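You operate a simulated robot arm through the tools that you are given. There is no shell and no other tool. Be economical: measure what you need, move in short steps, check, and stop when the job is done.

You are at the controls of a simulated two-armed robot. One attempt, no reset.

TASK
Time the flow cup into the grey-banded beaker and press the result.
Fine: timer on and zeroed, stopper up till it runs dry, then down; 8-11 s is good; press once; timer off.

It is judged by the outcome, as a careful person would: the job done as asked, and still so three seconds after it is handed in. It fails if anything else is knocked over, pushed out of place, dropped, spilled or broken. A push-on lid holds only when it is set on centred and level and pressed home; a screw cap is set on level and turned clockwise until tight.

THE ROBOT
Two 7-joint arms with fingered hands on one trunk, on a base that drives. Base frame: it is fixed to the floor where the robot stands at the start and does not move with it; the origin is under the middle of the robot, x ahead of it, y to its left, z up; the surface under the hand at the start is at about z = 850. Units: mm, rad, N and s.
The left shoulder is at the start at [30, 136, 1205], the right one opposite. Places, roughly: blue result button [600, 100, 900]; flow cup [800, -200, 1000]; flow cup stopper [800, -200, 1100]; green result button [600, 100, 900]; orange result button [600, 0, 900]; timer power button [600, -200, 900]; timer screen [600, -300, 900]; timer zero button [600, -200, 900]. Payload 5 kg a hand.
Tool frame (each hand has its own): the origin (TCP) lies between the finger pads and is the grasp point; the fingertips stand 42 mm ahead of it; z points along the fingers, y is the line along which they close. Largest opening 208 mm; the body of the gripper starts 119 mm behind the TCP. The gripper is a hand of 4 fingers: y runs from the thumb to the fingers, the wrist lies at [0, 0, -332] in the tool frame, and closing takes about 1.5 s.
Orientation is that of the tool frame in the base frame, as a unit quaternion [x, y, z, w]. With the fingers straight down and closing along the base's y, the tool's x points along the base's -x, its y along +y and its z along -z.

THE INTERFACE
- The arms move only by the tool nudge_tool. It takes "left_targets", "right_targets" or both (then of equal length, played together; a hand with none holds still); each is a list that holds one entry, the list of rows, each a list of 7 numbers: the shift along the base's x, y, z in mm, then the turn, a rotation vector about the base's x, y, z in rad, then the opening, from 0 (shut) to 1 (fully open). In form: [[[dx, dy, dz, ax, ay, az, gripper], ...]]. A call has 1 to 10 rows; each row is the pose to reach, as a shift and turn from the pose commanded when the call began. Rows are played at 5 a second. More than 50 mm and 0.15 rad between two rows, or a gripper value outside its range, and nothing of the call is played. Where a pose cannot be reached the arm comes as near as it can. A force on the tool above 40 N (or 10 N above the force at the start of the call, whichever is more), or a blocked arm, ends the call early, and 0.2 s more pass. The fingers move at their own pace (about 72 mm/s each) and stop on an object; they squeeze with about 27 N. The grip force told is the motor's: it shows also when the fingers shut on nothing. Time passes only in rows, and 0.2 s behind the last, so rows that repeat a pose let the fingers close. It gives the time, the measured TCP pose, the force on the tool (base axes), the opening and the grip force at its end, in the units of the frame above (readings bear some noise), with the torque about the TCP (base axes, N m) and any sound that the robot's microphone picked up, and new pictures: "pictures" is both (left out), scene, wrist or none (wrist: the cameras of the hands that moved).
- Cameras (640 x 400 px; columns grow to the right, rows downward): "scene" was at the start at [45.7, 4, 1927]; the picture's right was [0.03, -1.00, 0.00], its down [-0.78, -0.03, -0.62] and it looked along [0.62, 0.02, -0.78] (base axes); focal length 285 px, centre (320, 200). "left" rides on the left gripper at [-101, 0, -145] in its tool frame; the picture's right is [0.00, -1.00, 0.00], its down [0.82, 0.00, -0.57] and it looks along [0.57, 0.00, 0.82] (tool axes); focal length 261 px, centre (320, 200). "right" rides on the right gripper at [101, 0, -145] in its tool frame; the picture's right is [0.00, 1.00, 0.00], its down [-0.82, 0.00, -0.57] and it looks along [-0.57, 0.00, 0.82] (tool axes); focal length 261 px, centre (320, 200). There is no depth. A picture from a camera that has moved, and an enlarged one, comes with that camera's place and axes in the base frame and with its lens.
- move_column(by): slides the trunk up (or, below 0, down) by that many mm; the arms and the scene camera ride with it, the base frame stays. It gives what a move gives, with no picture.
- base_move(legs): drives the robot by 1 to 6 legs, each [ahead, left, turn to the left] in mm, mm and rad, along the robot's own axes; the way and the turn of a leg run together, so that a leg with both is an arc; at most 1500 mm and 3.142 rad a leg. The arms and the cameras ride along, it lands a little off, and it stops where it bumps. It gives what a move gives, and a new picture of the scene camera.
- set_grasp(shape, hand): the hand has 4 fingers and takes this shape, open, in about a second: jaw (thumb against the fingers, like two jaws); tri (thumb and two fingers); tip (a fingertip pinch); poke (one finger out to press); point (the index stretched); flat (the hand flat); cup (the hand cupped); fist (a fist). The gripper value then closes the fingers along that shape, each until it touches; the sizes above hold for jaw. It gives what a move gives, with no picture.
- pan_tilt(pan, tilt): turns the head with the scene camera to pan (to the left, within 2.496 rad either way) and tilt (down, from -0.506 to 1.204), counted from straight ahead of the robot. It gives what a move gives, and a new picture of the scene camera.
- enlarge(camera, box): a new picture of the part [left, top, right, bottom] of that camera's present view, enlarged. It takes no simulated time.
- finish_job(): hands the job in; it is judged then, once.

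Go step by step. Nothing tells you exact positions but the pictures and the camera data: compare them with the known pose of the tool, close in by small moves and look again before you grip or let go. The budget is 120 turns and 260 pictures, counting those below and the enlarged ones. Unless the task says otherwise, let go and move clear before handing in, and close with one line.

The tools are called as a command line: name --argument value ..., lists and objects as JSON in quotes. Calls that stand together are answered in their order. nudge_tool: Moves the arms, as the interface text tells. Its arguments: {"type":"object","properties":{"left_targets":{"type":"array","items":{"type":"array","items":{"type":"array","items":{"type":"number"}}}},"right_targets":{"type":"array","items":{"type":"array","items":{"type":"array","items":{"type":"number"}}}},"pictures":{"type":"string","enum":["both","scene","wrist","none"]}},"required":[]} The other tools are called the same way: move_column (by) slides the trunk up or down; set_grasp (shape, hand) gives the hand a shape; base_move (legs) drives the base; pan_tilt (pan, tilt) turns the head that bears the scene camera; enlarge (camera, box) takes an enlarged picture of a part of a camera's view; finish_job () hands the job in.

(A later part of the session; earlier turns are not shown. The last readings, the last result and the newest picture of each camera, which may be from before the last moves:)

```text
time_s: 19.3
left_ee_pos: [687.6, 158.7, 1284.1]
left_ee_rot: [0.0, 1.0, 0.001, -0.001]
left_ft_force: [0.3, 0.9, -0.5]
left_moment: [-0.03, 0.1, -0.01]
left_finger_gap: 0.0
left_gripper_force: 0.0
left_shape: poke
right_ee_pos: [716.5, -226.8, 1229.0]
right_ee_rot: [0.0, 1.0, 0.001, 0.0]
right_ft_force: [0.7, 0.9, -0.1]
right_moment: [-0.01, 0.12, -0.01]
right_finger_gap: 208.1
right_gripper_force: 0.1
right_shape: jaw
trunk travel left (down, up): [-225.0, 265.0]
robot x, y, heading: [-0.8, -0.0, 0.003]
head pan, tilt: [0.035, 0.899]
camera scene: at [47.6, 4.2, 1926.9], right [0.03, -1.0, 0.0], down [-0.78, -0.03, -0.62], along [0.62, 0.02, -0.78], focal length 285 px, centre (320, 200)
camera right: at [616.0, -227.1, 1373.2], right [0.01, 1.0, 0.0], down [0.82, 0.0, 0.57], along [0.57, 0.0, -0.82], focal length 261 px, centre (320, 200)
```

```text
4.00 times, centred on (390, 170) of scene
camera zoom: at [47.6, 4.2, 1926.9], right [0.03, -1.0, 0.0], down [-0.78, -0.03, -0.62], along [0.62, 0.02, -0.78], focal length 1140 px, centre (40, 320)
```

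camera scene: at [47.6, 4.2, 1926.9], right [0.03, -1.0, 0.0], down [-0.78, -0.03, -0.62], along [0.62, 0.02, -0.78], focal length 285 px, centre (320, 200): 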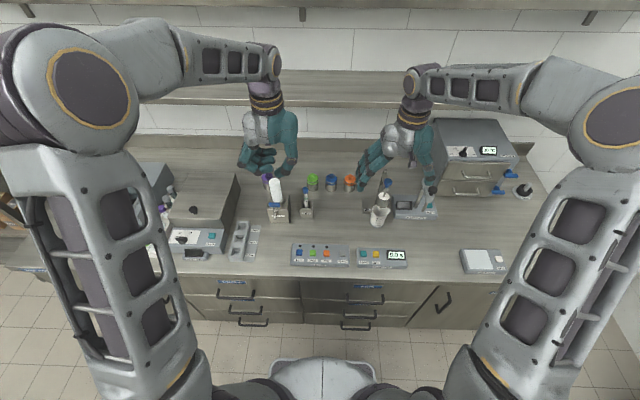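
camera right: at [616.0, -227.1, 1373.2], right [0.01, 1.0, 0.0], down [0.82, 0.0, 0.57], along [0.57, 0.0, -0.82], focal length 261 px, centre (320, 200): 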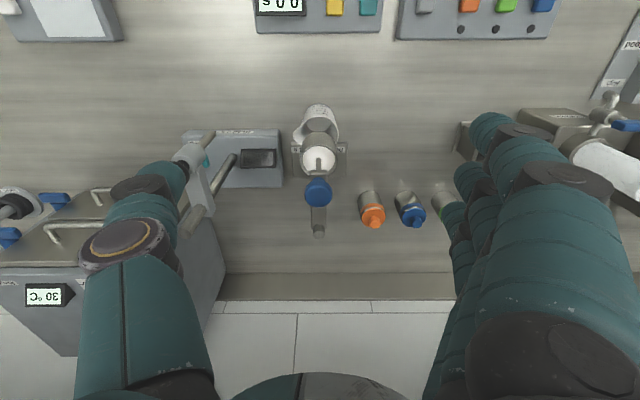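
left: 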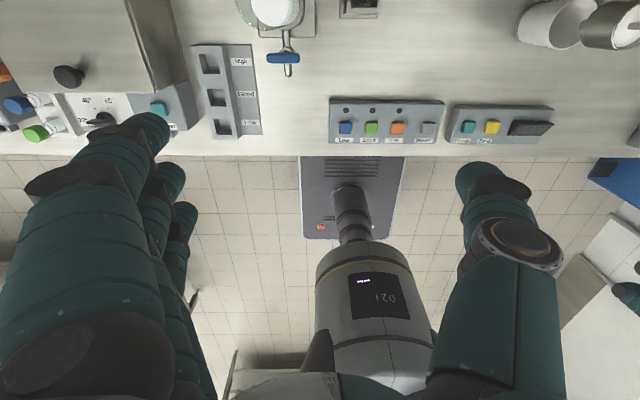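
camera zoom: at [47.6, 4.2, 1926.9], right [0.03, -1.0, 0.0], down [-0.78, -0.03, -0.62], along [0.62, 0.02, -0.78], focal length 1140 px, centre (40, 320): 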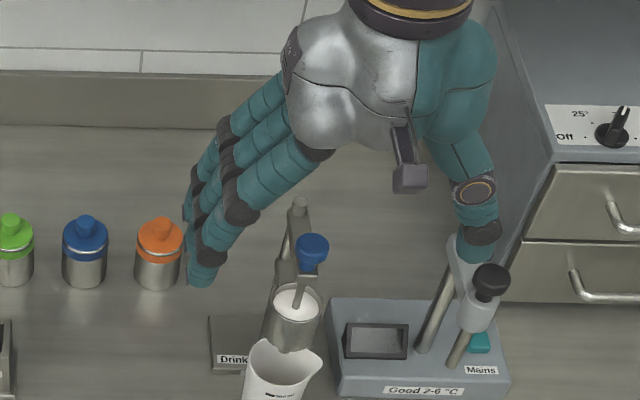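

The knob refines to about [778,-229,1122], 31 mm wide. I'll narrow the fingers to half and go directly above it.

nudge_tool --right_targets '[[[0, 0, 0, 0, 0, 0, 0.5], [0, 0, 0, 0, 0, 0, 0.5], [0, 0, 0, 0, 0, 0, 0.5], [30, -2, 0, 0, 0, 0, 0.5], [62, -2, 0, 0, 0, 0, 0.5], [62, -2, -20, 0, 0, 0, 0.5]]]'

enlarge --camera "scene" --box '[330, 120, 450, 220]'

enlarge --camera "left" --box '[420, 0, 640, 140]'

```text
time_s: 20.7
left_ee_pos: [685.9, 159.2, 1284.5]
left_ee_rot: [0.0, 1.0, 0.0, 0.0]
left_ft_force: [-0.7, 0.1, 0.0]
left_moment: [-0.01, -0.03, -0.02]
left_finger_gap: 0.1
left_gripper_force: 0.1
left_shape: poke
right_ee_pos: [777.5, -230.4, 1210.5]
right_ee_rot: [0.0, 1.0, 0.0, 0.0]
right_ft_force: [0.2, 0.3, 0.2]
right_moment: [0.06, 0.01, 0.02]
right_finger_gap: 104.7
right_gripper_force: 0.1
right_shape: jaw
trunk travel left (down, up): [-225.0, 265.0]
robot x, y, heading: [3.2, 3.4, 0.003]
head pan, tilt: [0.035, 0.899]
camera scene: at [45.2, 3.5, 1927.0], right [0.03, -1.0, 0.0], down [-0.78, -0.03, -0.62], along [0.62, 0.02, -0.78], focal length 285 px, centre (320, 200)
camera right: at [677.1, -230.7, 1354.1], right [0.0, 1.0, 0.0], down [0.82, 0.0, 0.57], along [0.57, 0.0, -0.82], focal length 261 px, centre (320, 200)
```

scene: 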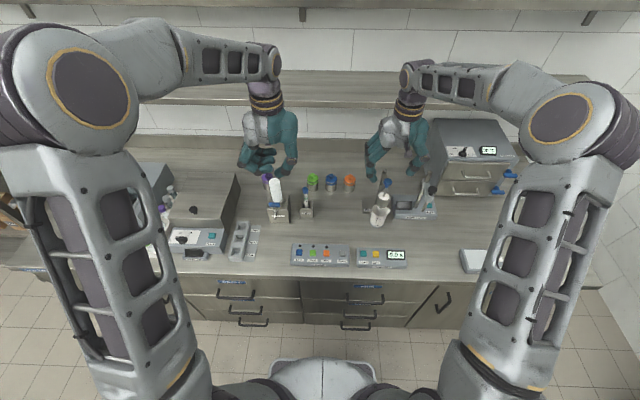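
right: 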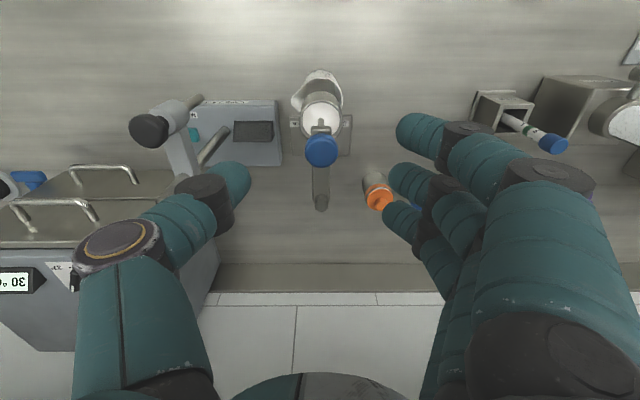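

```text
4.00 times, centred on (390, 170) of scene
camera zoom: at [45.2, 3.5, 1927.0], right [0.03, -1.0, 0.0], down [-0.78, -0.03, -0.62], along [0.62, 0.02, -0.78], focal length 1140 px, centre (40, 320)
```

zoom: 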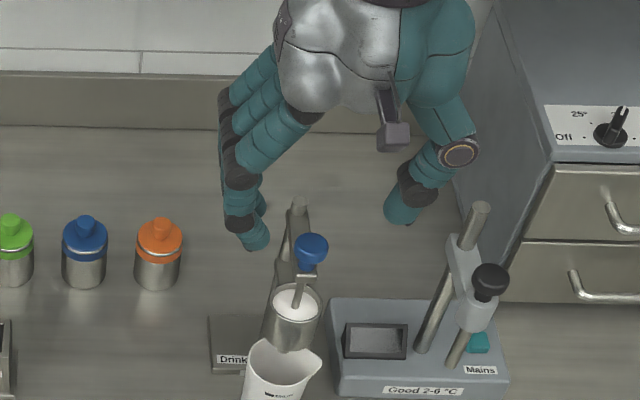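

```text
2.86 times, centred on (530, 70) of left
camera zoom: at [785.4, 159.6, 1429.9], right [0.0, -1.0, 0.0], down [-0.82, 0.0, 0.57], along [-0.57, 0.0, -0.82], focal length 745 px, centre (-280, 571)
```

zoom: 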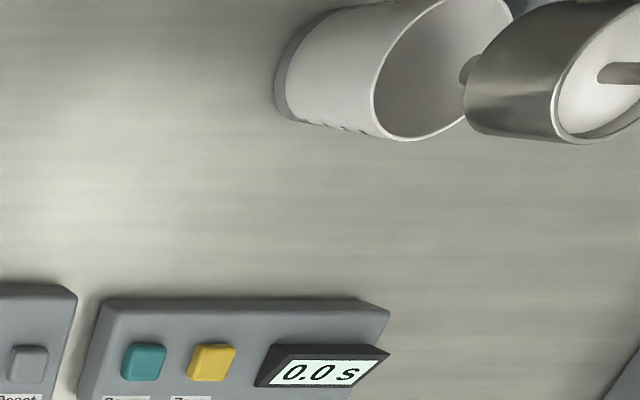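

The knob is centred beneath the hand and the nozzle lines up with the beaker mouth. I'll descend to TCP z ≈ 1140.

nudge_tool --right_targets '[[[2, 0, -20, 0, 0, 0, 0.5], [2, 0, -40, 0, 0, 0, 0.5], [2, 0, -55, 0, 0, 0, 0.5], [2, 0, -68, 0, 0, 0, 0.5]]]' --pictures "wrist"

enlarge --camera "scene" --box '[330, 130, 450, 230]'

```text
time_s: 21.7
left_ee_pos: [686.4, 160.5, 1284.4]
left_ee_rot: [-0.001, 1.0, 0.0, 0.0]
left_ft_force: [0.8, -0.1, -0.3]
left_moment: [-0.01, 0.0, -0.02]
left_finger_gap: 0.0
left_gripper_force: 0.1
left_shape: poke
right_ee_pos: [782.2, -230.9, 1140.1]
right_ee_rot: [0.0, 1.0, 0.0, 0.0]
right_ft_force: [0.2, -0.2, -0.1]
right_moment: [-0.01, 0.04, 0.0]
right_finger_gap: 104.9
right_gripper_force: 0.0
right_shape: jaw
trunk travel left (down, up): [-225.0, 265.0]
robot x, y, heading: [-0.6, 0.4, -0.001]
head pan, tilt: [0.035, 0.899]
camera right: at [681.3, -230.1, 1284.9], right [0.0, 1.0, 0.0], down [0.82, 0.0, 0.57], along [0.57, 0.0, -0.82], focal length 261 px, centre (320, 200)
```

right: 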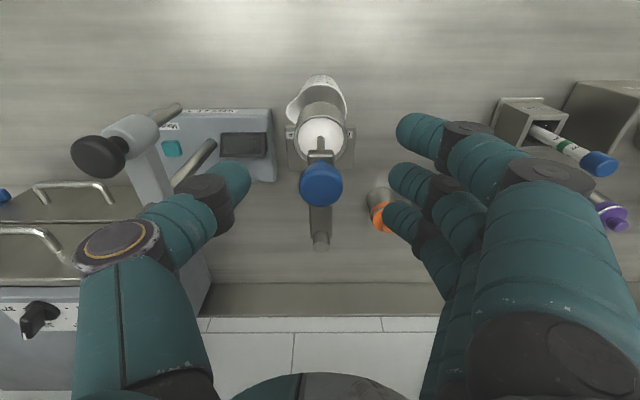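

```text
4.00 times, centred on (390, 180) of scene
camera zoom: at [46.2, 4.0, 1927.0], right [0.03, -1.0, 0.0], down [-0.78, -0.03, -0.62], along [0.62, 0.02, -0.78], focal length 1140 px, centre (40, 280)
```

zoom: 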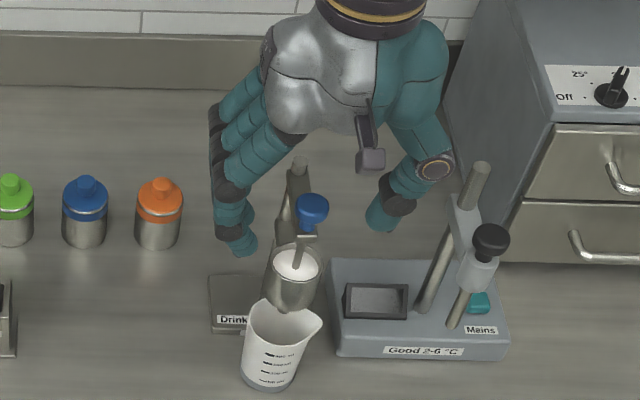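

Knob is between thumb and fingers and slightly ahead of the TCP, as wanted. Closing now.

nudge_tool --right_targets '[[[0, 0, 0, 0, 0, 0, 0.3], [0, 0, 0, 0, 0, 0, 0.15], [0, 0, 0, 0, 0, 0, 0.05], [0, 0, 0, 0, 0, 0, 0.0], [0, 0, 0, 0, 0, 0, 0.0], [0, 0, 0, 0, 0, 0, 0.0]]]' --pictures "wrist"

enlarge --camera "scene" --box '[330, 130, 450, 230]'

```text
time_s: 23.1
left_ee_pos: [686.5, 159.1, 1285.1]
left_ee_rot: [0.0, 1.0, 0.001, -0.001]
left_ft_force: [-0.3, 0.6, -0.2]
left_moment: [0.03, 0.02, -0.02]
left_finger_gap: 0.0
left_gripper_force: 0.1
left_shape: poke
right_ee_pos: [781.4, -232.0, 1141.6]
right_ee_rot: [0.0, 1.0, 0.0, 0.001]
right_ft_force: [-1.0, -4.0, 2.8]
right_moment: [0.26, -0.11, 0.47]
right_finger_gap: 10.9
right_gripper_force: 27.0
right_shape: jaw
trunk travel left (down, up): [-225.0, 265.0]
robot x, y, heading: [-1.4, 0.6, 0.002]
head pan, tilt: [0.035, 0.899]
camera right: at [680.9, -231.1, 1285.5], right [0.0, 1.0, 0.0], down [0.82, 0.0, 0.57], along [0.57, 0.0, -0.82], focal length 261 px, centre (320, 200)
```

right: 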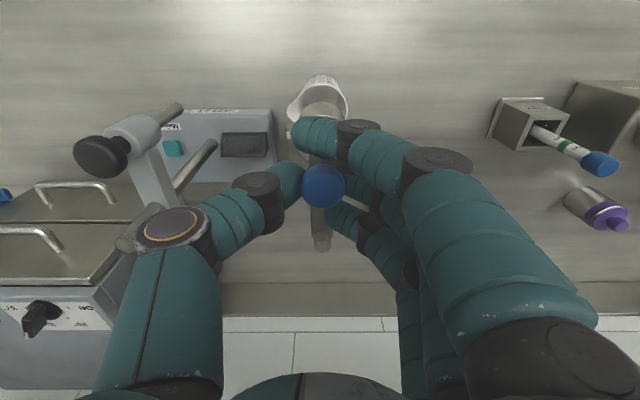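

```text
4.00 times, centred on (390, 180) of scene
camera zoom: at [45.5, 3.5, 1927.0], right [0.03, -1.0, 0.0], down [-0.78, -0.03, -0.62], along [0.62, 0.02, -0.78], focal length 1140 px, centre (40, 280)
```

zoom: 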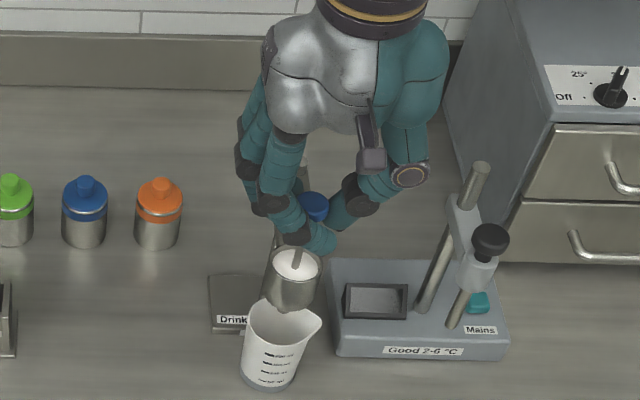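

The knob is held (27 N). I'll lift gently by 20 mm and watch the timer.

nudge_tool --right_targets '[[[0, 0, 7, 0, 0, 0, 0], [0, 0, 14, 0, 0, 0, 0], [0, 0, 20, 0, 0, 0, 0]]]' --pictures "wrist"

enlarge --camera "scene" --box '[330, 160, 450, 270]'

```text
time_s: 23.9
left_ee_pos: [685.3, 157.0, 1285.5]
left_ee_rot: [0.0, 1.0, 0.001, 0.0]
left_ft_force: [0.4, -0.1, 0.4]
left_moment: [0.01, -0.03, -0.01]
left_finger_gap: 0.0
left_gripper_force: 0.0
left_shape: poke
right_ee_pos: [782.3, -233.2, 1161.8]
right_ee_rot: [0.001, 1.0, -0.001, 0.0]
right_ft_force: [3.7, -15.9, -1.7]
right_moment: [-0.31, -0.1, -0.01]
right_finger_gap: 9.4
right_gripper_force: 26.9
right_shape: jaw
trunk travel left (down, up): [-225.0, 265.0]
robot x, y, heading: [-1.7, 1.8, -0.001]
head pan, tilt: [0.035, 0.899]
camera right: at [680.9, -232.9, 1306.1], right [0.01, 1.0, 0.0], down [0.82, 0.0, 0.57], along [0.57, 0.0, -0.82], focal length 261 px, centre (320, 200)
```

right: 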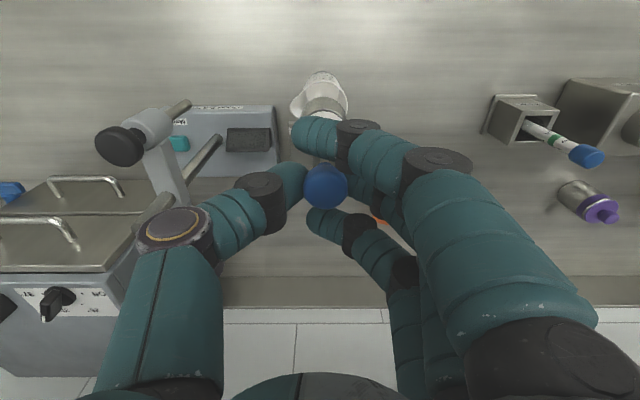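

```text
3.64 times, centred on (390, 215) of scene
camera zoom: at [45.8, 1.8, 1927.0], right [0.03, -1.0, 0.0], down [-0.78, -0.03, -0.62], along [0.62, 0.02, -0.78], focal length 1036 px, centre (66, 146)
```

zoom: 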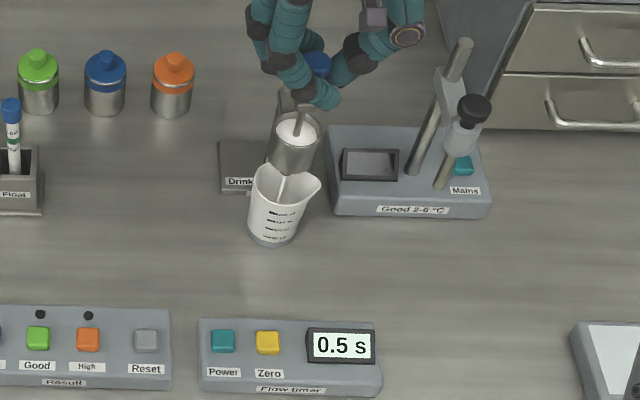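

It's flowing into the beaker and the timer runs (0.5 s). I'll ease the side load by a few mm and hold.

nudge_tool --right_targets '[[[0, -2, 0, 0, 0, 0, 0], [0, -3, 0, 0, 0, 0, 0], [0, -3, 0, 0, 0, 0, 0], [0, -3, 0, 0, 0, 0, 0]]]' --pictures "none"

enlarge --camera "scene" --box '[330, 160, 450, 270]'

```text
time_s: 24.9
left_ee_pos: [686.0, 158.5, 1284.7]
left_ee_rot: [0.0, 1.0, 0.0, 0.0]
left_ft_force: [0.2, 0.5, -0.1]
left_moment: [0.02, 0.02, 0.0]
left_finger_gap: 0.0
left_gripper_force: 0.1
left_shape: poke
right_ee_pos: [782.3, -233.9, 1161.8]
right_ee_rot: [0.0, 1.0, 0.001, 0.0]
right_ft_force: [-1.1, -8.7, -0.8]
right_moment: [-0.17, 0.02, -0.02]
right_finger_gap: 9.2
right_gripper_force: 27.3
right_shape: jaw
trunk travel left (down, up): [-225.0, 265.0]
robot x, y, heading: [3.6, 3.5, 0.003]
head pan, tilt: [0.035, 0.899]
```

```text
3.64 times, centred on (390, 215) of scene
camera zoom: at [45.7, 3.0, 1927.0], right [0.03, -1.0, 0.0], down [-0.78, -0.03, -0.62], along [0.62, 0.02, -0.78], focal length 1036 px, centre (66, 146)
```

zoom: 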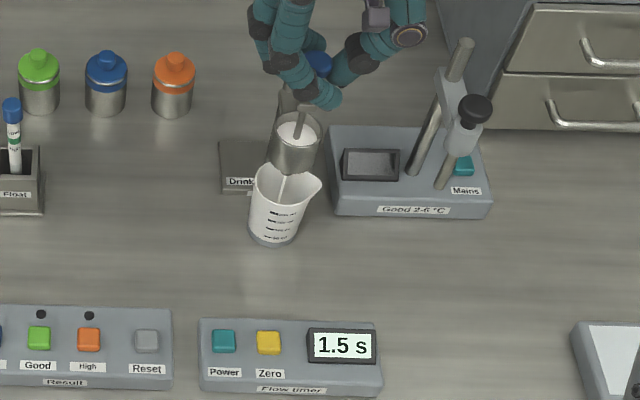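

Stream is steady at 1.5 s. I hold still for 2 s more.

nudge_tool --right_targets '[[[0, -1, 0, 0, 0, 0, 0], [0, -2, 0, 0, 0, 0, 0], [0, -2, 0, 0, 0, 0, 0], [0, -2, 0, 0, 0, 0, 0], [0, -2, 0, 0, 0, 0, 0], [0, -2, 0, 0, 0, 0, 0], [0, -2, 0, 0, 0, 0, 0], [0, -2, 0, 0, 0, 0, 0], [0, -2, 0, 0, 0, 0, 0]]]' --pictures "none"

enlarge --camera "scene" --box '[330, 160, 450, 270]'

```text
time_s: 26.9
left_ee_pos: [686.0, 159.7, 1284.3]
left_ee_rot: [0.0, 1.0, 0.0, 0.0]
left_ft_force: [1.0, 0.0, -0.2]
left_moment: [-0.03, 0.0, -0.04]
left_finger_gap: 0.1
left_gripper_force: 0.1
left_shape: poke
right_ee_pos: [781.5, -236.0, 1162.3]
right_ee_rot: [0.0, 1.0, 0.0, 0.0]
right_ft_force: [0.0, -4.1, 0.0]
right_moment: [0.0, 0.01, -0.01]
right_finger_gap: 9.1
right_gripper_force: 26.7
right_shape: jaw
trunk travel left (down, up): [-225.0, 265.0]
robot x, y, heading: [-3.7, 1.5, -0.003]
head pan, tilt: [0.035, 0.899]
```

```text
3.64 times, centred on (390, 215) of scene
camera zoom: at [45.7, 3.4, 1927.0], right [0.03, -1.0, 0.0], down [-0.78, -0.03, -0.62], along [0.62, 0.02, -0.78], focal length 1036 px, centre (66, 146)
```

zoom: 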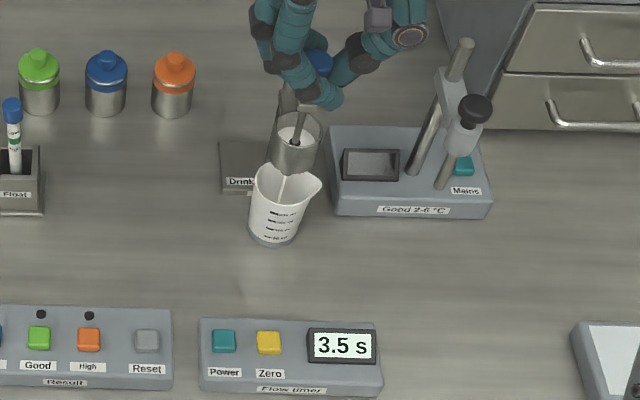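

The level is falling at 3.5 s. Hold on.

nudge_tool --right_targets '[[[0, 0, 0, 0, 0, 0, 0], [0, 0, 0, 0, 0, 0, 0], [0, 0, 0, 0, 0, 0, 0], [0, 0, 0, 0, 0, 0, 0], [0, 0, 0, 0, 0, 0, 0], [0, 0, 0, 0, 0, 0, 0], [0, 0, 0, 0, 0, 0, 0]]]' --pictures "none"

enlarge --camera "scene" --box '[330, 160, 450, 270]'

```text
time_s: 28.5
left_ee_pos: [686.6, 158.5, 1285.2]
left_ee_rot: [-0.001, 1.0, -0.001, 0.0]
left_ft_force: [0.1, 0.3, -0.6]
left_moment: [0.01, 0.03, -0.02]
left_finger_gap: 0.0
left_gripper_force: 0.0
left_shape: poke
right_ee_pos: [781.5, -236.2, 1162.5]
right_ee_rot: [0.0, 1.0, 0.0, -0.001]
right_ft_force: [-0.7, -5.6, 0.1]
right_moment: [0.02, 0.05, -0.01]
right_finger_gap: 8.9
right_gripper_force: 27.3
right_shape: jaw
trunk travel left (down, up): [-225.0, 265.0]
robot x, y, heading: [-0.6, -2.1, 0.001]
head pan, tilt: [0.035, 0.899]
```

```text
3.64 times, centred on (390, 215) of scene
camera zoom: at [45.7, 3.4, 1927.0], right [0.03, -1.0, 0.0], down [-0.78, -0.03, -0.62], along [0.62, 0.02, -0.78], focal length 1036 px, centre (66, 146)
```

zoom: 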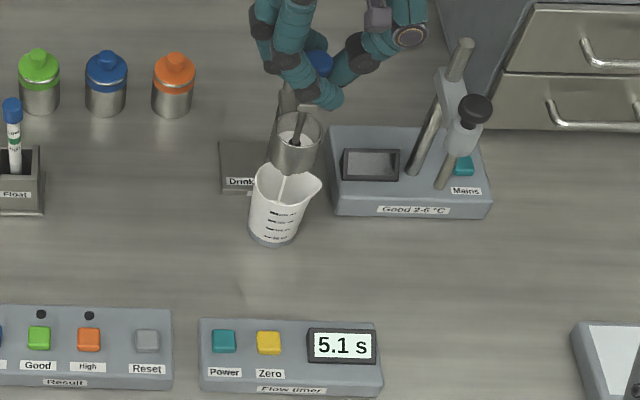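

Still running at 5.1 s; hold one more short spell.

nudge_tool --right_targets '[[[0, 0, 0, 0, 0, 0, 0], [0, 0, 0, 0, 0, 0, 0], [0, 0, 0, 0, 0, 0, 0], [0, 0, 0, 0, 0, 0, 0], [0, 0, 0, 0, 0, 0, 0]]]' --pictures "none"

enlarge --camera "scene" --box '[330, 160, 450, 270]'

```text
time_s: 29.7
left_ee_pos: [685.7, 159.0, 1284.7]
left_ee_rot: [0.001, 1.0, 0.001, 0.0]
left_ft_force: [-0.1, -0.4, 0.1]
left_moment: [0.01, -0.01, -0.02]
left_finger_gap: 0.0
left_gripper_force: 0.0
left_shape: poke
right_ee_pos: [783.5, -235.6, 1162.4]
right_ee_rot: [0.0, 1.0, -0.001, 0.0]
right_ft_force: [-1.1, -4.2, 0.1]
right_moment: [-0.04, 0.02, -0.02]
right_finger_gap: 8.9
right_gripper_force: 27.1
right_shape: jaw
trunk travel left (down, up): [-225.0, 265.0]
robot x, y, heading: [3.3, -0.0, -0.002]
head pan, tilt: [0.035, 0.899]
```

```text
3.64 times, centred on (390, 215) of scene
camera zoom: at [45.7, 3.4, 1927.0], right [0.03, -1.0, 0.0], down [-0.78, -0.03, -0.62], along [0.62, 0.02, -0.78], focal length 1036 px, centre (66, 146)
```

zoom: 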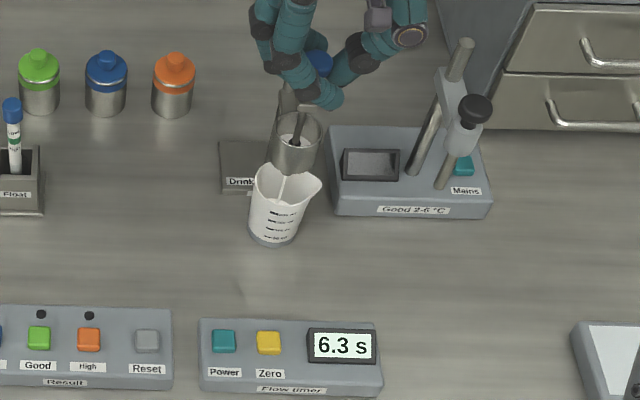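

Still a stream at 6.3 s. I'll check again in under a second.

nudge_tool --right_targets '[[[0, 0, 0, 0, 0, 0, 0], [0, 0, 0, 0, 0, 0, 0], [0, 0, 0, 0, 0, 0, 0]]]' --pictures "none"

enlarge --camera "scene" --box '[330, 160, 450, 270]'

```text
time_s: 30.5
left_ee_pos: [686.5, 159.3, 1285.0]
left_ee_rot: [0.001, 1.0, 0.0, 0.001]
left_ft_force: [-1.0, 0.4, 0.8]
left_moment: [0.0, 0.02, -0.04]
left_finger_gap: 0.1
left_gripper_force: 0.1
left_shape: poke
right_ee_pos: [781.5, -235.0, 1162.0]
right_ee_rot: [0.0, 1.0, 0.0, -0.001]
right_ft_force: [-1.2, -5.0, -1.3]
right_moment: [-0.02, 0.02, -0.02]
right_finger_gap: 8.9
right_gripper_force: 26.7
right_shape: jaw
trunk travel left (down, up): [-225.0, 265.0]
robot x, y, heading: [0.9, 0.1, 0.001]
head pan, tilt: [0.035, 0.899]
```

```text
3.64 times, centred on (390, 215) of scene
camera zoom: at [45.7, 3.4, 1927.0], right [0.03, -1.0, 0.0], down [-0.78, -0.03, -0.62], along [0.62, 0.02, -0.78], focal length 1036 px, centre (66, 146)
```

zoom: 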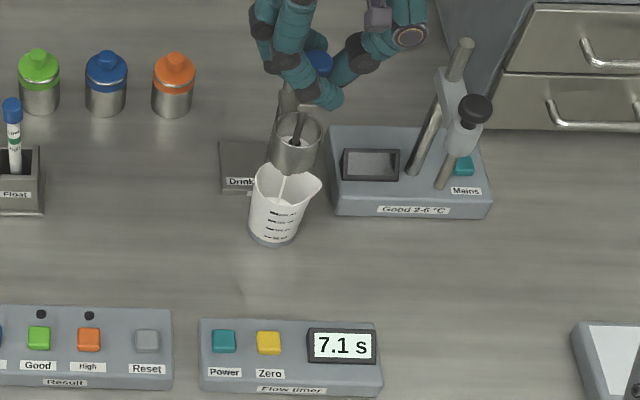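

Stream continues at 7.1 s.

nudge_tool --right_targets '[[[0, 0, 0, 0, 0, 0, 0], [0, 0, 0, 0, 0, 0, 0], [0, 0, 0, 0, 0, 0, 0]]]' --pictures "none"

enlarge --camera "scene" --box '[330, 160, 450, 270]'

```text
time_s: 31.3
left_ee_pos: [685.7, 158.7, 1284.8]
left_ee_rot: [0.0, 1.0, -0.001, -0.001]
left_ft_force: [-0.6, 0.3, -0.5]
left_moment: [0.01, -0.03, 0.03]
left_finger_gap: 0.0
left_gripper_force: 0.1
left_shape: poke
right_ee_pos: [783.5, -236.5, 1161.9]
right_ee_rot: [0.0, 1.0, 0.0, 0.0]
right_ft_force: [-1.3, -4.5, -1.6]
right_moment: [0.0, 0.03, 0.02]
right_finger_gap: 9.0
right_gripper_force: 27.1
right_shape: jaw
trunk travel left (down, up): [-225.0, 265.0]
robot x, y, heading: [1.7, -4.2, -0.001]
head pan, tilt: [0.035, 0.899]
```

```text
3.64 times, centred on (390, 215) of scene
camera zoom: at [45.7, 3.4, 1927.0], right [0.03, -1.0, 0.0], down [-0.78, -0.03, -0.62], along [0.62, 0.02, -0.78], focal length 1036 px, centre (66, 146)
```

zoom: 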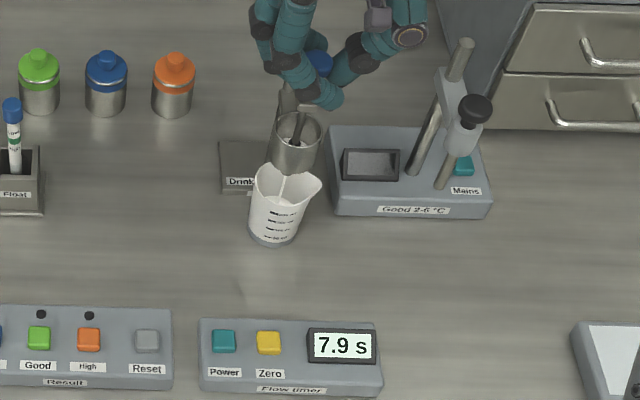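

Still streaming at 7.9 s.

nudge_tool --right_targets '[[[0, 0, 0, 0, 0, 0, 0], [0, 0, 0, 0, 0, 0, 0]]]' --pictures "none"

enlarge --camera "scene" --box '[330, 160, 450, 270]'

```text
time_s: 31.9
left_ee_pos: [685.2, 158.7, 1286.0]
left_ee_rot: [-0.001, 1.0, 0.001, 0.001]
left_ft_force: [0.6, -0.2, 0.8]
left_moment: [0.0, -0.01, 0.01]
left_finger_gap: 0.0
left_gripper_force: 0.1
left_shape: poke
right_ee_pos: [781.6, -236.2, 1162.9]
right_ee_rot: [0.0, 1.0, 0.0, 0.0]
right_ft_force: [-1.2, -5.4, -0.2]
right_moment: [0.0, 0.0, -0.01]
right_finger_gap: 9.0
right_gripper_force: 27.4
right_shape: jaw
trunk travel left (down, up): [-225.0, 265.0]
robot x, y, heading: [-4.0, 0.4, 0.0]
head pan, tilt: [0.035, 0.899]
```

```text
3.64 times, centred on (390, 215) of scene
camera zoom: at [45.7, 3.4, 1927.0], right [0.03, -1.0, 0.0], down [-0.78, -0.03, -0.62], along [0.62, 0.02, -0.78], focal length 1036 px, centre (66, 146)
```

zoom: 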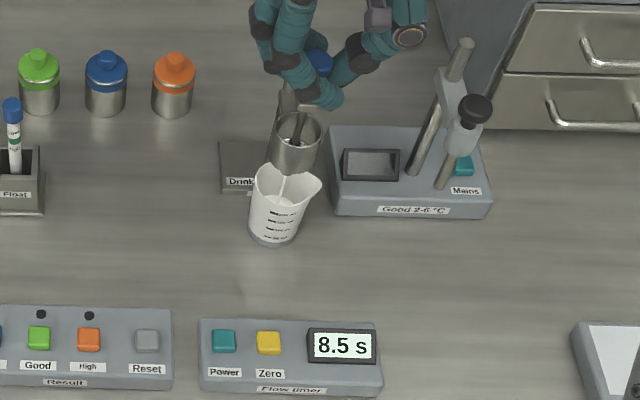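

The stream still shows at 8.5 s; continuing in short checks.

nudge_tool --right_targets '[[[0, 0, 0, 0, 0, 0, 0], [0, 0, 0, 0, 0, 0, 0]]]' --pictures "none"

enlarge --camera "scene" --box '[330, 160, 450, 270]'

```text
time_s: 32.5
left_ee_pos: [686.7, 159.6, 1284.5]
left_ee_rot: [-0.001, 1.0, 0.0, 0.0]
left_ft_force: [0.4, 0.2, 0.4]
left_moment: [0.01, -0.01, 0.02]
left_finger_gap: 0.0
left_gripper_force: 0.0
left_shape: poke
right_ee_pos: [782.4, -236.6, 1161.8]
right_ee_rot: [0.0, 1.0, 0.0, 0.0]
right_ft_force: [-0.9, -4.9, 0.3]
right_moment: [0.01, 0.0, -0.01]
right_finger_gap: 9.2
right_gripper_force: 26.4
right_shape: jaw
trunk travel left (down, up): [-225.0, 265.0]
robot x, y, heading: [-0.6, 0.5, 0.001]
head pan, tilt: [0.035, 0.899]
```

```text
3.64 times, centred on (390, 215) of scene
camera zoom: at [45.7, 3.4, 1927.0], right [0.03, -1.0, 0.0], down [-0.78, -0.03, -0.62], along [0.62, 0.02, -0.78], focal length 1036 px, centre (66, 146)
```

zoom: 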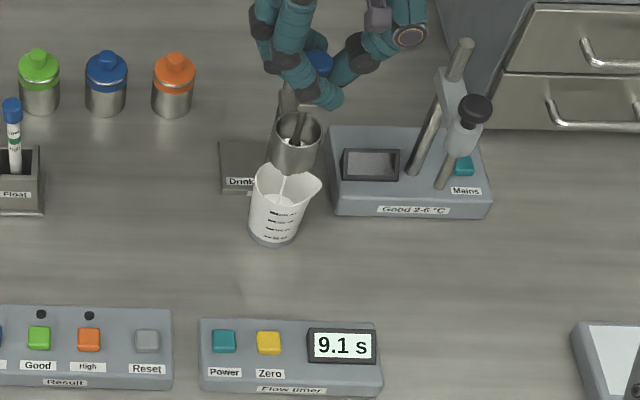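

Stream persists at 9.1 s, cup nearly empty.

nudge_tool --right_targets '[[[0, 0, 0, 0, 0, 0, 0], [0, 0, 0, 0, 0, 0, 0]]]' --pictures "none"

enlarge --camera "scene" --box '[330, 160, 450, 270]'

```text
time_s: 33.1
left_ee_pos: [685.2, 158.5, 1283.8]
left_ee_rot: [0.0, 1.0, 0.0, 0.0]
left_ft_force: [-0.2, 0.1, 0.5]
left_moment: [0.03, -0.01, -0.03]
left_finger_gap: 0.0
left_gripper_force: 0.1
left_shape: poke
right_ee_pos: [782.6, -235.2, 1161.3]
right_ee_rot: [-0.001, 1.0, 0.0, 0.0]
right_ft_force: [-1.2, -4.6, -0.2]
right_moment: [0.01, -0.01, -0.02]
right_finger_gap: 9.1
right_gripper_force: 27.1
right_shape: jaw
trunk travel left (down, up): [-225.0, 265.0]
robot x, y, heading: [-1.6, 1.9, -0.001]
head pan, tilt: [0.035, 0.899]
```

```text
3.64 times, centred on (390, 215) of scene
camera zoom: at [45.7, 3.4, 1927.0], right [0.03, -1.0, 0.0], down [-0.78, -0.03, -0.62], along [0.62, 0.02, -0.78], focal length 1036 px, centre (66, 146)
```

zoom: 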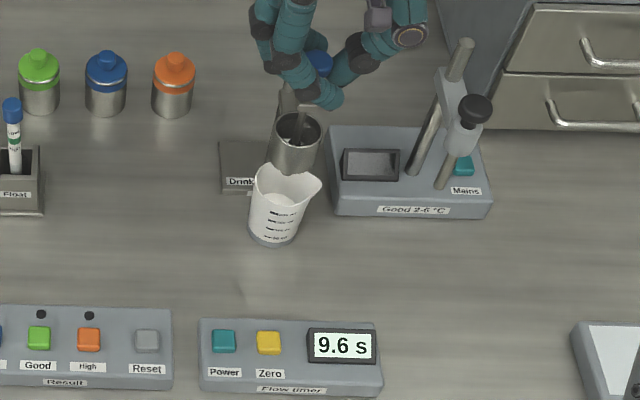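

The stream has ended at 9.6 s. Lowering the stopper now.

nudge_tool --right_targets '[[[0, 0, -10, 0, 0, 0, 0], [0, 0, -18, 0, 0, 0, 0], [0, 0, -21, 0, 0, 0, 0]]]' --pictures "wrist"

enlarge --camera "scene" --box '[330, 160, 450, 270]'

```text
time_s: 33.9
left_ee_pos: [685.9, 158.4, 1284.2]
left_ee_rot: [0.0, 1.0, 0.001, 0.0]
left_ft_force: [0.8, 0.7, -0.7]
left_moment: [-0.02, 0.03, 0.03]
left_finger_gap: 0.0
left_gripper_force: 0.0
left_shape: poke
right_ee_pos: [781.3, -236.7, 1142.4]
right_ee_rot: [0.0, 1.0, 0.001, 0.0]
right_ft_force: [4.0, -3.4, 0.5]
right_moment: [0.05, -0.09, -0.06]
right_finger_gap: 8.7
right_gripper_force: 26.7
right_shape: jaw
trunk travel left (down, up): [-225.0, 265.0]
robot x, y, heading: [0.1, -0.3, -0.004]
head pan, tilt: [0.035, 0.899]
camera right: at [680.9, -236.6, 1286.0], right [0.0, 1.0, 0.0], down [0.82, 0.0, 0.57], along [0.57, 0.0, -0.82], focal length 261 px, centre (320, 200)
```

right: 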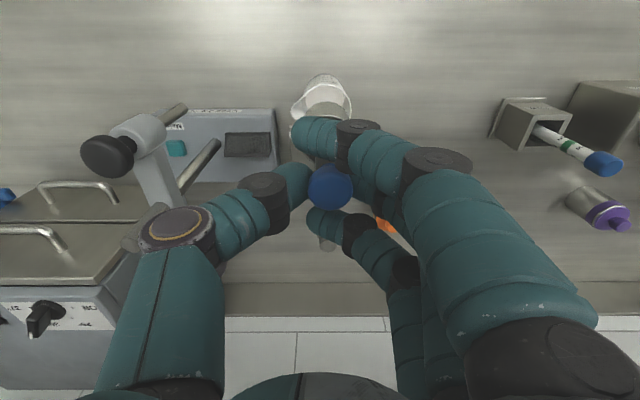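

```text
3.64 times, centred on (390, 215) of scene
camera zoom: at [46.5, 3.6, 1927.0], right [0.04, -1.0, 0.0], down [-0.78, -0.03, -0.62], along [0.62, 0.02, -0.78], focal length 1036 px, centre (66, 146)
```

zoom: 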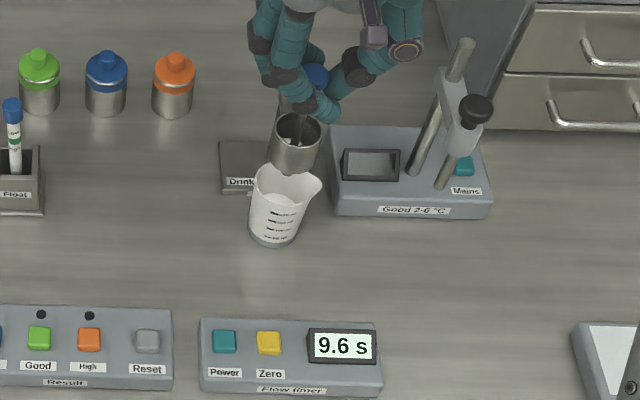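

The timer stands at 9.6 s, so it's "Good". I'll ease the stopper down a touch to feel its seat before letting go.

nudge_tool --right_targets '[[[0, 0, -2, 0, 0, 0, 0], [0, 0, -4, 0, 0, 0, 0]]]' --pictures "none"

```text
time_s: 34.5
left_ee_pos: [686.2, 158.8, 1285.1]
left_ee_rot: [0.001, 1.0, 0.0, 0.0]
left_ft_force: [-0.6, -0.5, 0.0]
left_moment: [-0.02, 0.01, 0.01]
left_finger_gap: 0.0
left_gripper_force: 0.1
left_shape: poke
right_ee_pos: [781.2, -236.8, 1137.5]
right_ee_rot: [0.0, 1.0, 0.0, 0.0]
right_ft_force: [3.3, -3.9, 0.7]
right_moment: [0.08, -0.03, 0.0]
right_finger_gap: 8.7
right_gripper_force: 27.1
right_shape: jaw
trunk travel left (down, up): [-225.0, 265.0]
robot x, y, heading: [-1.4, 1.8, 0.004]
head pan, tilt: [0.035, 0.899]
```

No resistance yet; a few mm more.

nudge_tool --right_targets '[[[0, 0, -2, 0, 0, 0, 0], [0, 0, -4, 0, 0, 0, 0], [0, 0, -6, 0, 0, 0, 0]]]' --pictures "wrist"

enlarge --camera "scene" --box '[350, 150, 420, 220]'

```text
time_s: 35.3
left_ee_pos: [684.7, 159.7, 1285.3]
left_ee_rot: [0.0, 1.0, 0.0, 0.0]
left_ft_force: [0.9, 0.4, 0.4]
left_moment: [-0.01, -0.01, 0.04]
left_finger_gap: 0.0
left_gripper_force: 0.0
left_shape: poke
right_ee_pos: [780.8, -235.4, 1134.7]
right_ee_rot: [-0.001, 1.0, 0.001, 0.002]
right_ft_force: [2.2, -4.9, 25.3]
right_moment: [0.41, -0.17, -0.03]
right_finger_gap: 9.9
right_gripper_force: 26.7
right_shape: jaw
trunk travel left (down, up): [-225.0, 265.0]
robot x, y, heading: [-0.4, 3.8, 0.004]
head pan, tilt: [0.035, 0.899]
camera right: at [680.3, -236.1, 1277.8], right [0.0, 1.0, 0.0], down [0.82, 0.0, 0.58], along [0.58, 0.0, -0.82], focal length 261 px, centre (320, 200)
```

right: 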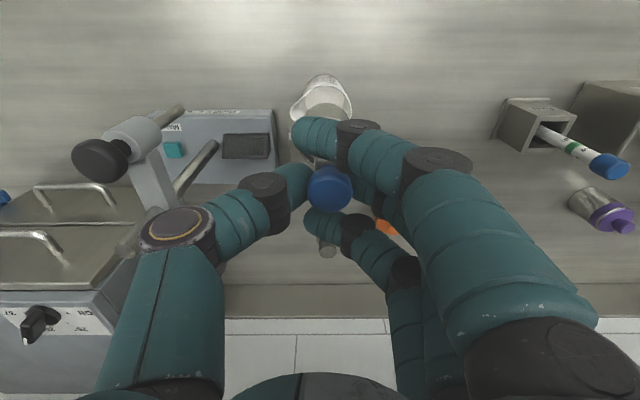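

```text
5.71 times, centred on (385, 185) of scene
camera zoom: at [43.8, 4.0, 1927.3], right [0.03, -1.0, 0.0], down [-0.78, -0.03, -0.62], along [0.62, 0.02, -0.78], focal length 1628 px, centre (-51, 286)
```

zoom: 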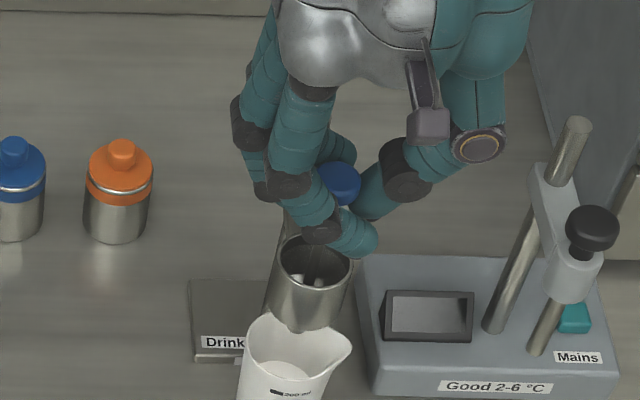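

Seated with 25 N resistance, and the cup is empty. I'll ease the pressure, then open the fingers slowly.

nudge_tool --right_targets '[[[0, 0, 2.5, 0, 0, 0, 0], [0, 0, 2.5, 0, 0, 0, 0.1], [0, 0, 2.5, 0, 0, 0, 0.25], [0, 0, 2.5, 0, 0, 0, 0.4], [0, 0, 2.5, 0, 0, 0, 0.5], [0, 0, 2.5, 0, 0, 0, 0.5], [0, 0, 2.5, 0, 0, 0, 0.5]]]' --pictures "wrist"

enlarge --camera "scene" --box '[330, 160, 450, 270]'

```text
time_s: 36.9
left_ee_pos: [685.4, 160.4, 1285.0]
left_ee_rot: [-0.001, 1.0, 0.0, 0.0]
left_ft_force: [-0.3, 0.4, -0.3]
left_moment: [-0.01, 0.03, 0.02]
left_finger_gap: 0.0
left_gripper_force: 0.0
left_shape: poke
right_ee_pos: [781.4, -235.7, 1134.3]
right_ee_rot: [0.0, 1.0, 0.0, 0.0]
right_ft_force: [-0.5, 0.9, 0.4]
right_moment: [0.02, 0.01, -0.01]
right_finger_gap: 102.9
right_gripper_force: 0.0
right_shape: jaw
trunk travel left (down, up): [-225.0, 265.0]
robot x, y, heading: [-2.2, 1.3, 0.003]
head pan, tilt: [0.035, 0.899]
camera right: at [681.0, -236.0, 1278.1], right [0.0, 1.0, 0.0], down [0.82, 0.0, 0.57], along [0.57, 0.0, -0.82], focal length 261 px, centre (320, 200)
```

right: 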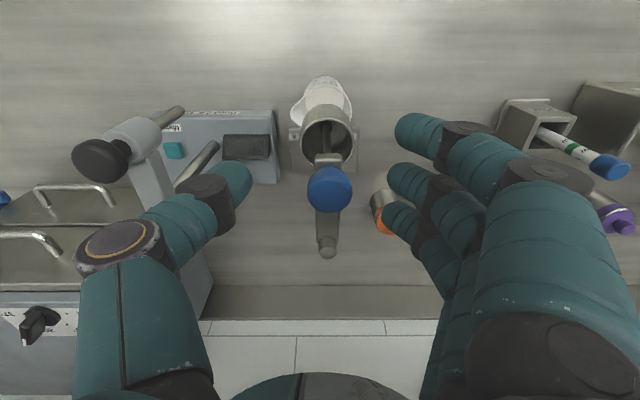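

```text
3.64 times, centred on (390, 215) of scene
camera zoom: at [46.0, 4.2, 1926.9], right [0.03, -1.0, 0.0], down [-0.78, -0.03, -0.62], along [0.62, 0.02, -0.78], focal length 1036 px, centre (66, 146)
```

zoom: 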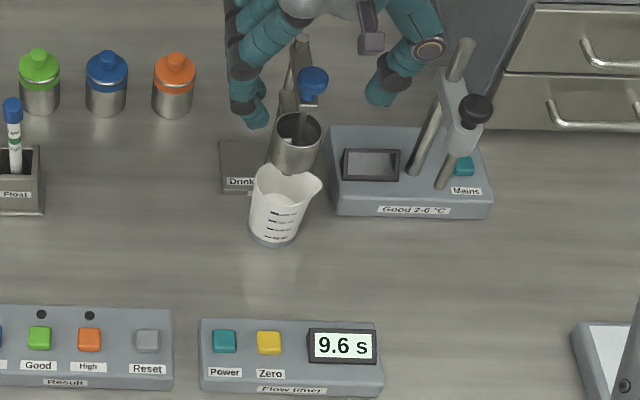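

Stopper is seated, beaker holds the drink, the display shows 9.6 s. I'll raise the right hand straight up and back, and move the left hand aside for room.

nudge_tool --right_targets '[[[0, 0, 30, 0, 0, 0, 0.5], [0, 0, 65, 0, 0, 0, 0.5], [0, 0, 100, 0, 0, 0, 0.5], [-40, 15, 100, 0, 0, 0, 0.5], [-80, 40, 95, 0, 0, 0, 0.5], [-120, 65, 90, 0, 0, 0, 0.5], [-155, 95, 80, 0, 0, 0, 0.5], [-185, 130, 70, 0, 0, 0, 0.5], [-195, 170, 60, 0, 0, 0, 0.5]]]' --left_targets '[[[0, 20, 0, 0, 0, 0, 1], [0, 40, 0, 0, 0, 0, 1], [0, 60, 0, 0, 0, 0, 1], [0, 80, 0, 0, 0, 0, 1], [0, 100, 0, 0, 0, 0, 1], [0, 110, 0, 0, 0, 0, 1], [0, 110, 0, 0, 0, 0, 1], [0, 110, 0, 0, 0, 0, 1], [0, 110, 0, 0, 0, 0, 1]]]' --pictures "scene"

set_grasp --shape "poke" --hand "right"

```text
time_s: 38.9
left_ee_pos: [685.9, 270.0, 1286.5]
left_ee_rot: [-0.001, 1.0, 0.0, 0.0]
left_ft_force: [0.7, 1.6, -0.5]
left_moment: [-0.14, 0.03, 0.0]
left_finger_gap: 0.0
left_gripper_force: 0.1
left_shape: poke
right_ee_pos: [588.3, -66.0, 1196.0]
right_ee_rot: [0.002, 1.0, -0.001, 0.0]
right_ft_force: [0.7, -0.1, -0.9]
right_moment: [-0.09, 0.0, -0.02]
right_finger_gap: 103.1
right_gripper_force: 0.0
right_shape: jaw
trunk travel left (down, up): [-225.0, 265.0]
robot x, y, heading: [-3.7, 2.3, 0.002]
head pan, tilt: [0.035, 0.899]
camera scene: at [46.2, 6.1, 1927.0], right [0.03, -1.0, 0.0], down [-0.78, -0.03, -0.62], along [0.62, 0.02, -0.78], focal length 285 px, centre (320, 200)
```

scene: 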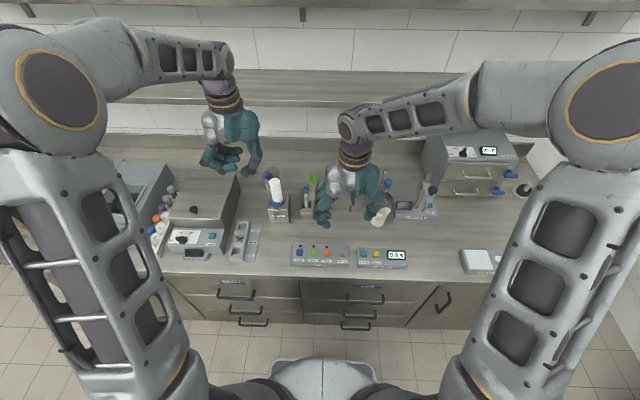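

```text
time_s: 39.8
left_ee_pos: [684.6, 268.0, 1287.6]
left_ee_rot: [0.001, 1.0, 0.0, 0.0]
left_ft_force: [-0.1, -0.2, 0.3]
left_moment: [-0.04, 0.01, 0.02]
left_finger_gap: 0.0
left_gripper_force: 0.0
left_shape: poke
right_ee_pos: [588.1, -66.8, 1196.6]
right_ee_rot: [0.0, 1.0, 0.0, 0.0]
right_ft_force: [0.0, 0.6, 0.2]
right_moment: [-0.02, -0.04, -0.01]
right_finger_gap: 0.0
right_gripper_force: 0.1
right_shape: poke
trunk travel left (down, up): [-225.0, 265.0]
robot x, y, heading: [0.1, -2.0, 0.001]
head pan, tilt: [0.035, 0.899]
```

Now tilt and move over the Result box, then turn, as before.

nudge_tool --right_targets '[[[0, 20, -20, 0.1, 0, 0, 1], [0, 40, -40, 0.2, 0, 0, 1], [0, 65, -60, 0.3, 0, 0, 1], [-2, 90, -85, 0.4, 0, 0, 1], [-2, 105, -120, 0.4, 0, 0, 1]]]' --pictures "none"

nudge_tool --right_targets '[[[0, 0, -20, 0, 0, -0.15, 1], [0, 0, -40, 0, 0, -0.3, 1], [0, 0, -60, 0, 0, -0.45, 1], [0, 0, -80, 0, 0, -0.6, 1], [0, 0, -100, 0, 0, -0.75, 1], [0, 0, -115, 0, 0, -0.9, 1]]]' --pictures "both"

enlarge --camera "scene" --box '[270, 200, 390, 280]'

enlarge --camera "left" --box '[380, 60, 600, 200]'

```text
time_s: 41.0
left_ee_pos: [686.3, 268.6, 1286.2]
left_ee_rot: [0.0, 1.0, 0.0, -0.002]
left_ft_force: [0.7, 0.5, -0.4]
left_moment: [-0.15, 0.07, -0.01]
left_finger_gap: 0.2
left_gripper_force: 0.0
left_shape: poke
right_ee_pos: [584.6, 42.4, 1074.3]
right_ee_rot: [0.0, 0.98, 0.199, 0.0]
right_ft_force: [-0.2, 0.5, 0.5]
right_moment: [-0.09, 0.1, -0.01]
right_finger_gap: 0.2
right_gripper_force: 0.0
right_shape: poke
trunk travel left (down, up): [-225.0, 265.0]
robot x, y, heading: [-0.5, 2.6, -0.001]
head pan, tilt: [0.035, 0.899]
```

```text
time_s: 42.4
left_ee_pos: [685.1, 269.1, 1287.2]
left_ee_rot: [-0.001, 1.0, 0.001, 0.0]
left_ft_force: [0.5, 0.6, -0.2]
left_moment: [-0.13, -0.03, -0.04]
left_finger_gap: 0.4
left_gripper_force: 0.1
left_shape: poke
right_ee_pos: [583.6, 40.8, 957.1]
right_ee_rot: [0.427, 0.882, 0.178, 0.087]
right_ft_force: [0.4, -0.4, -1.2]
right_moment: [-0.07, 0.04, -0.01]
right_finger_gap: 0.1
right_gripper_force: 0.0
right_shape: poke
trunk travel left (down, up): [-225.0, 265.0]
robot x, y, heading: [-1.0, -0.7, 0.001]
head pan, tilt: [0.035, 0.899]
camera scene: at [45.7, 5.8, 1927.0], right [0.03, -1.0, 0.0], down [-0.78, -0.03, -0.62], along [0.62, 0.02, -0.78], focal length 285 px, centre (320, 200)
camera right: at [477.4, 85.3, 1090.6], right [0.73, 0.57, 0.39], down [0.33, -0.78, 0.53], along [0.6, -0.25, -0.76], focal length 261 px, centre (320, 200)
```

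scene: 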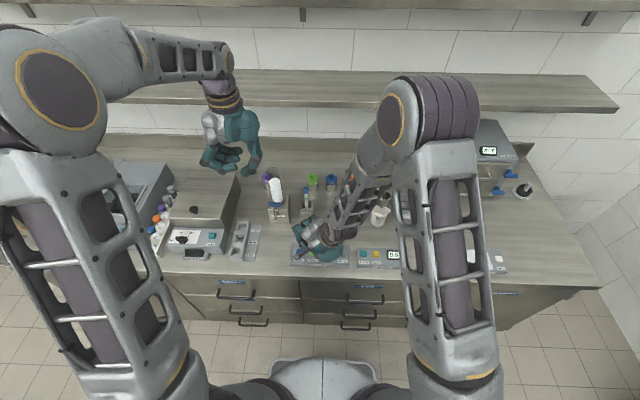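
right: 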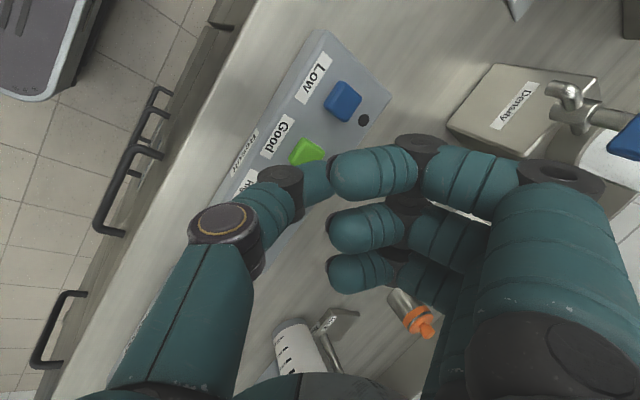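

```text
5.00 times, centred on (330, 240) of scene
camera zoom: at [45.7, 5.8, 1927.0], right [0.03, -1.0, 0.0], down [-0.78, -0.03, -0.62], along [0.62, 0.02, -0.78], focal length 1425 px, centre (270, 0)
```

zoom: 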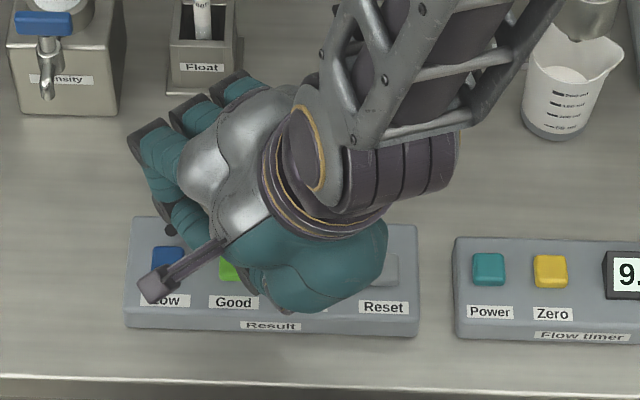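

```text
2.86 times, centred on (490, 130) of left
camera zoom: at [785.0, 270.0, 1432.0], right [0.0, -1.0, 0.0], down [-0.82, 0.0, 0.57], along [-0.57, 0.0, -0.82], focal length 745 px, centre (-166, 400)
```

zoom: 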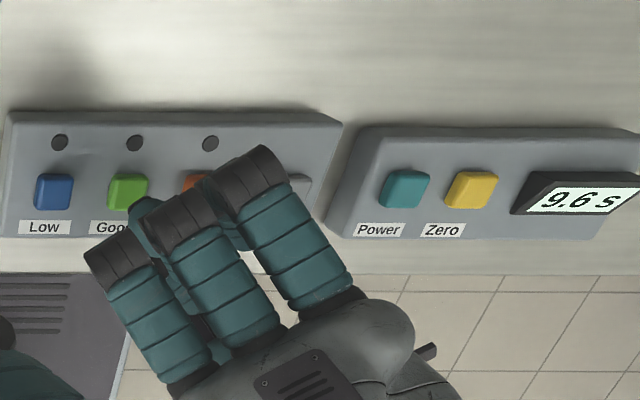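

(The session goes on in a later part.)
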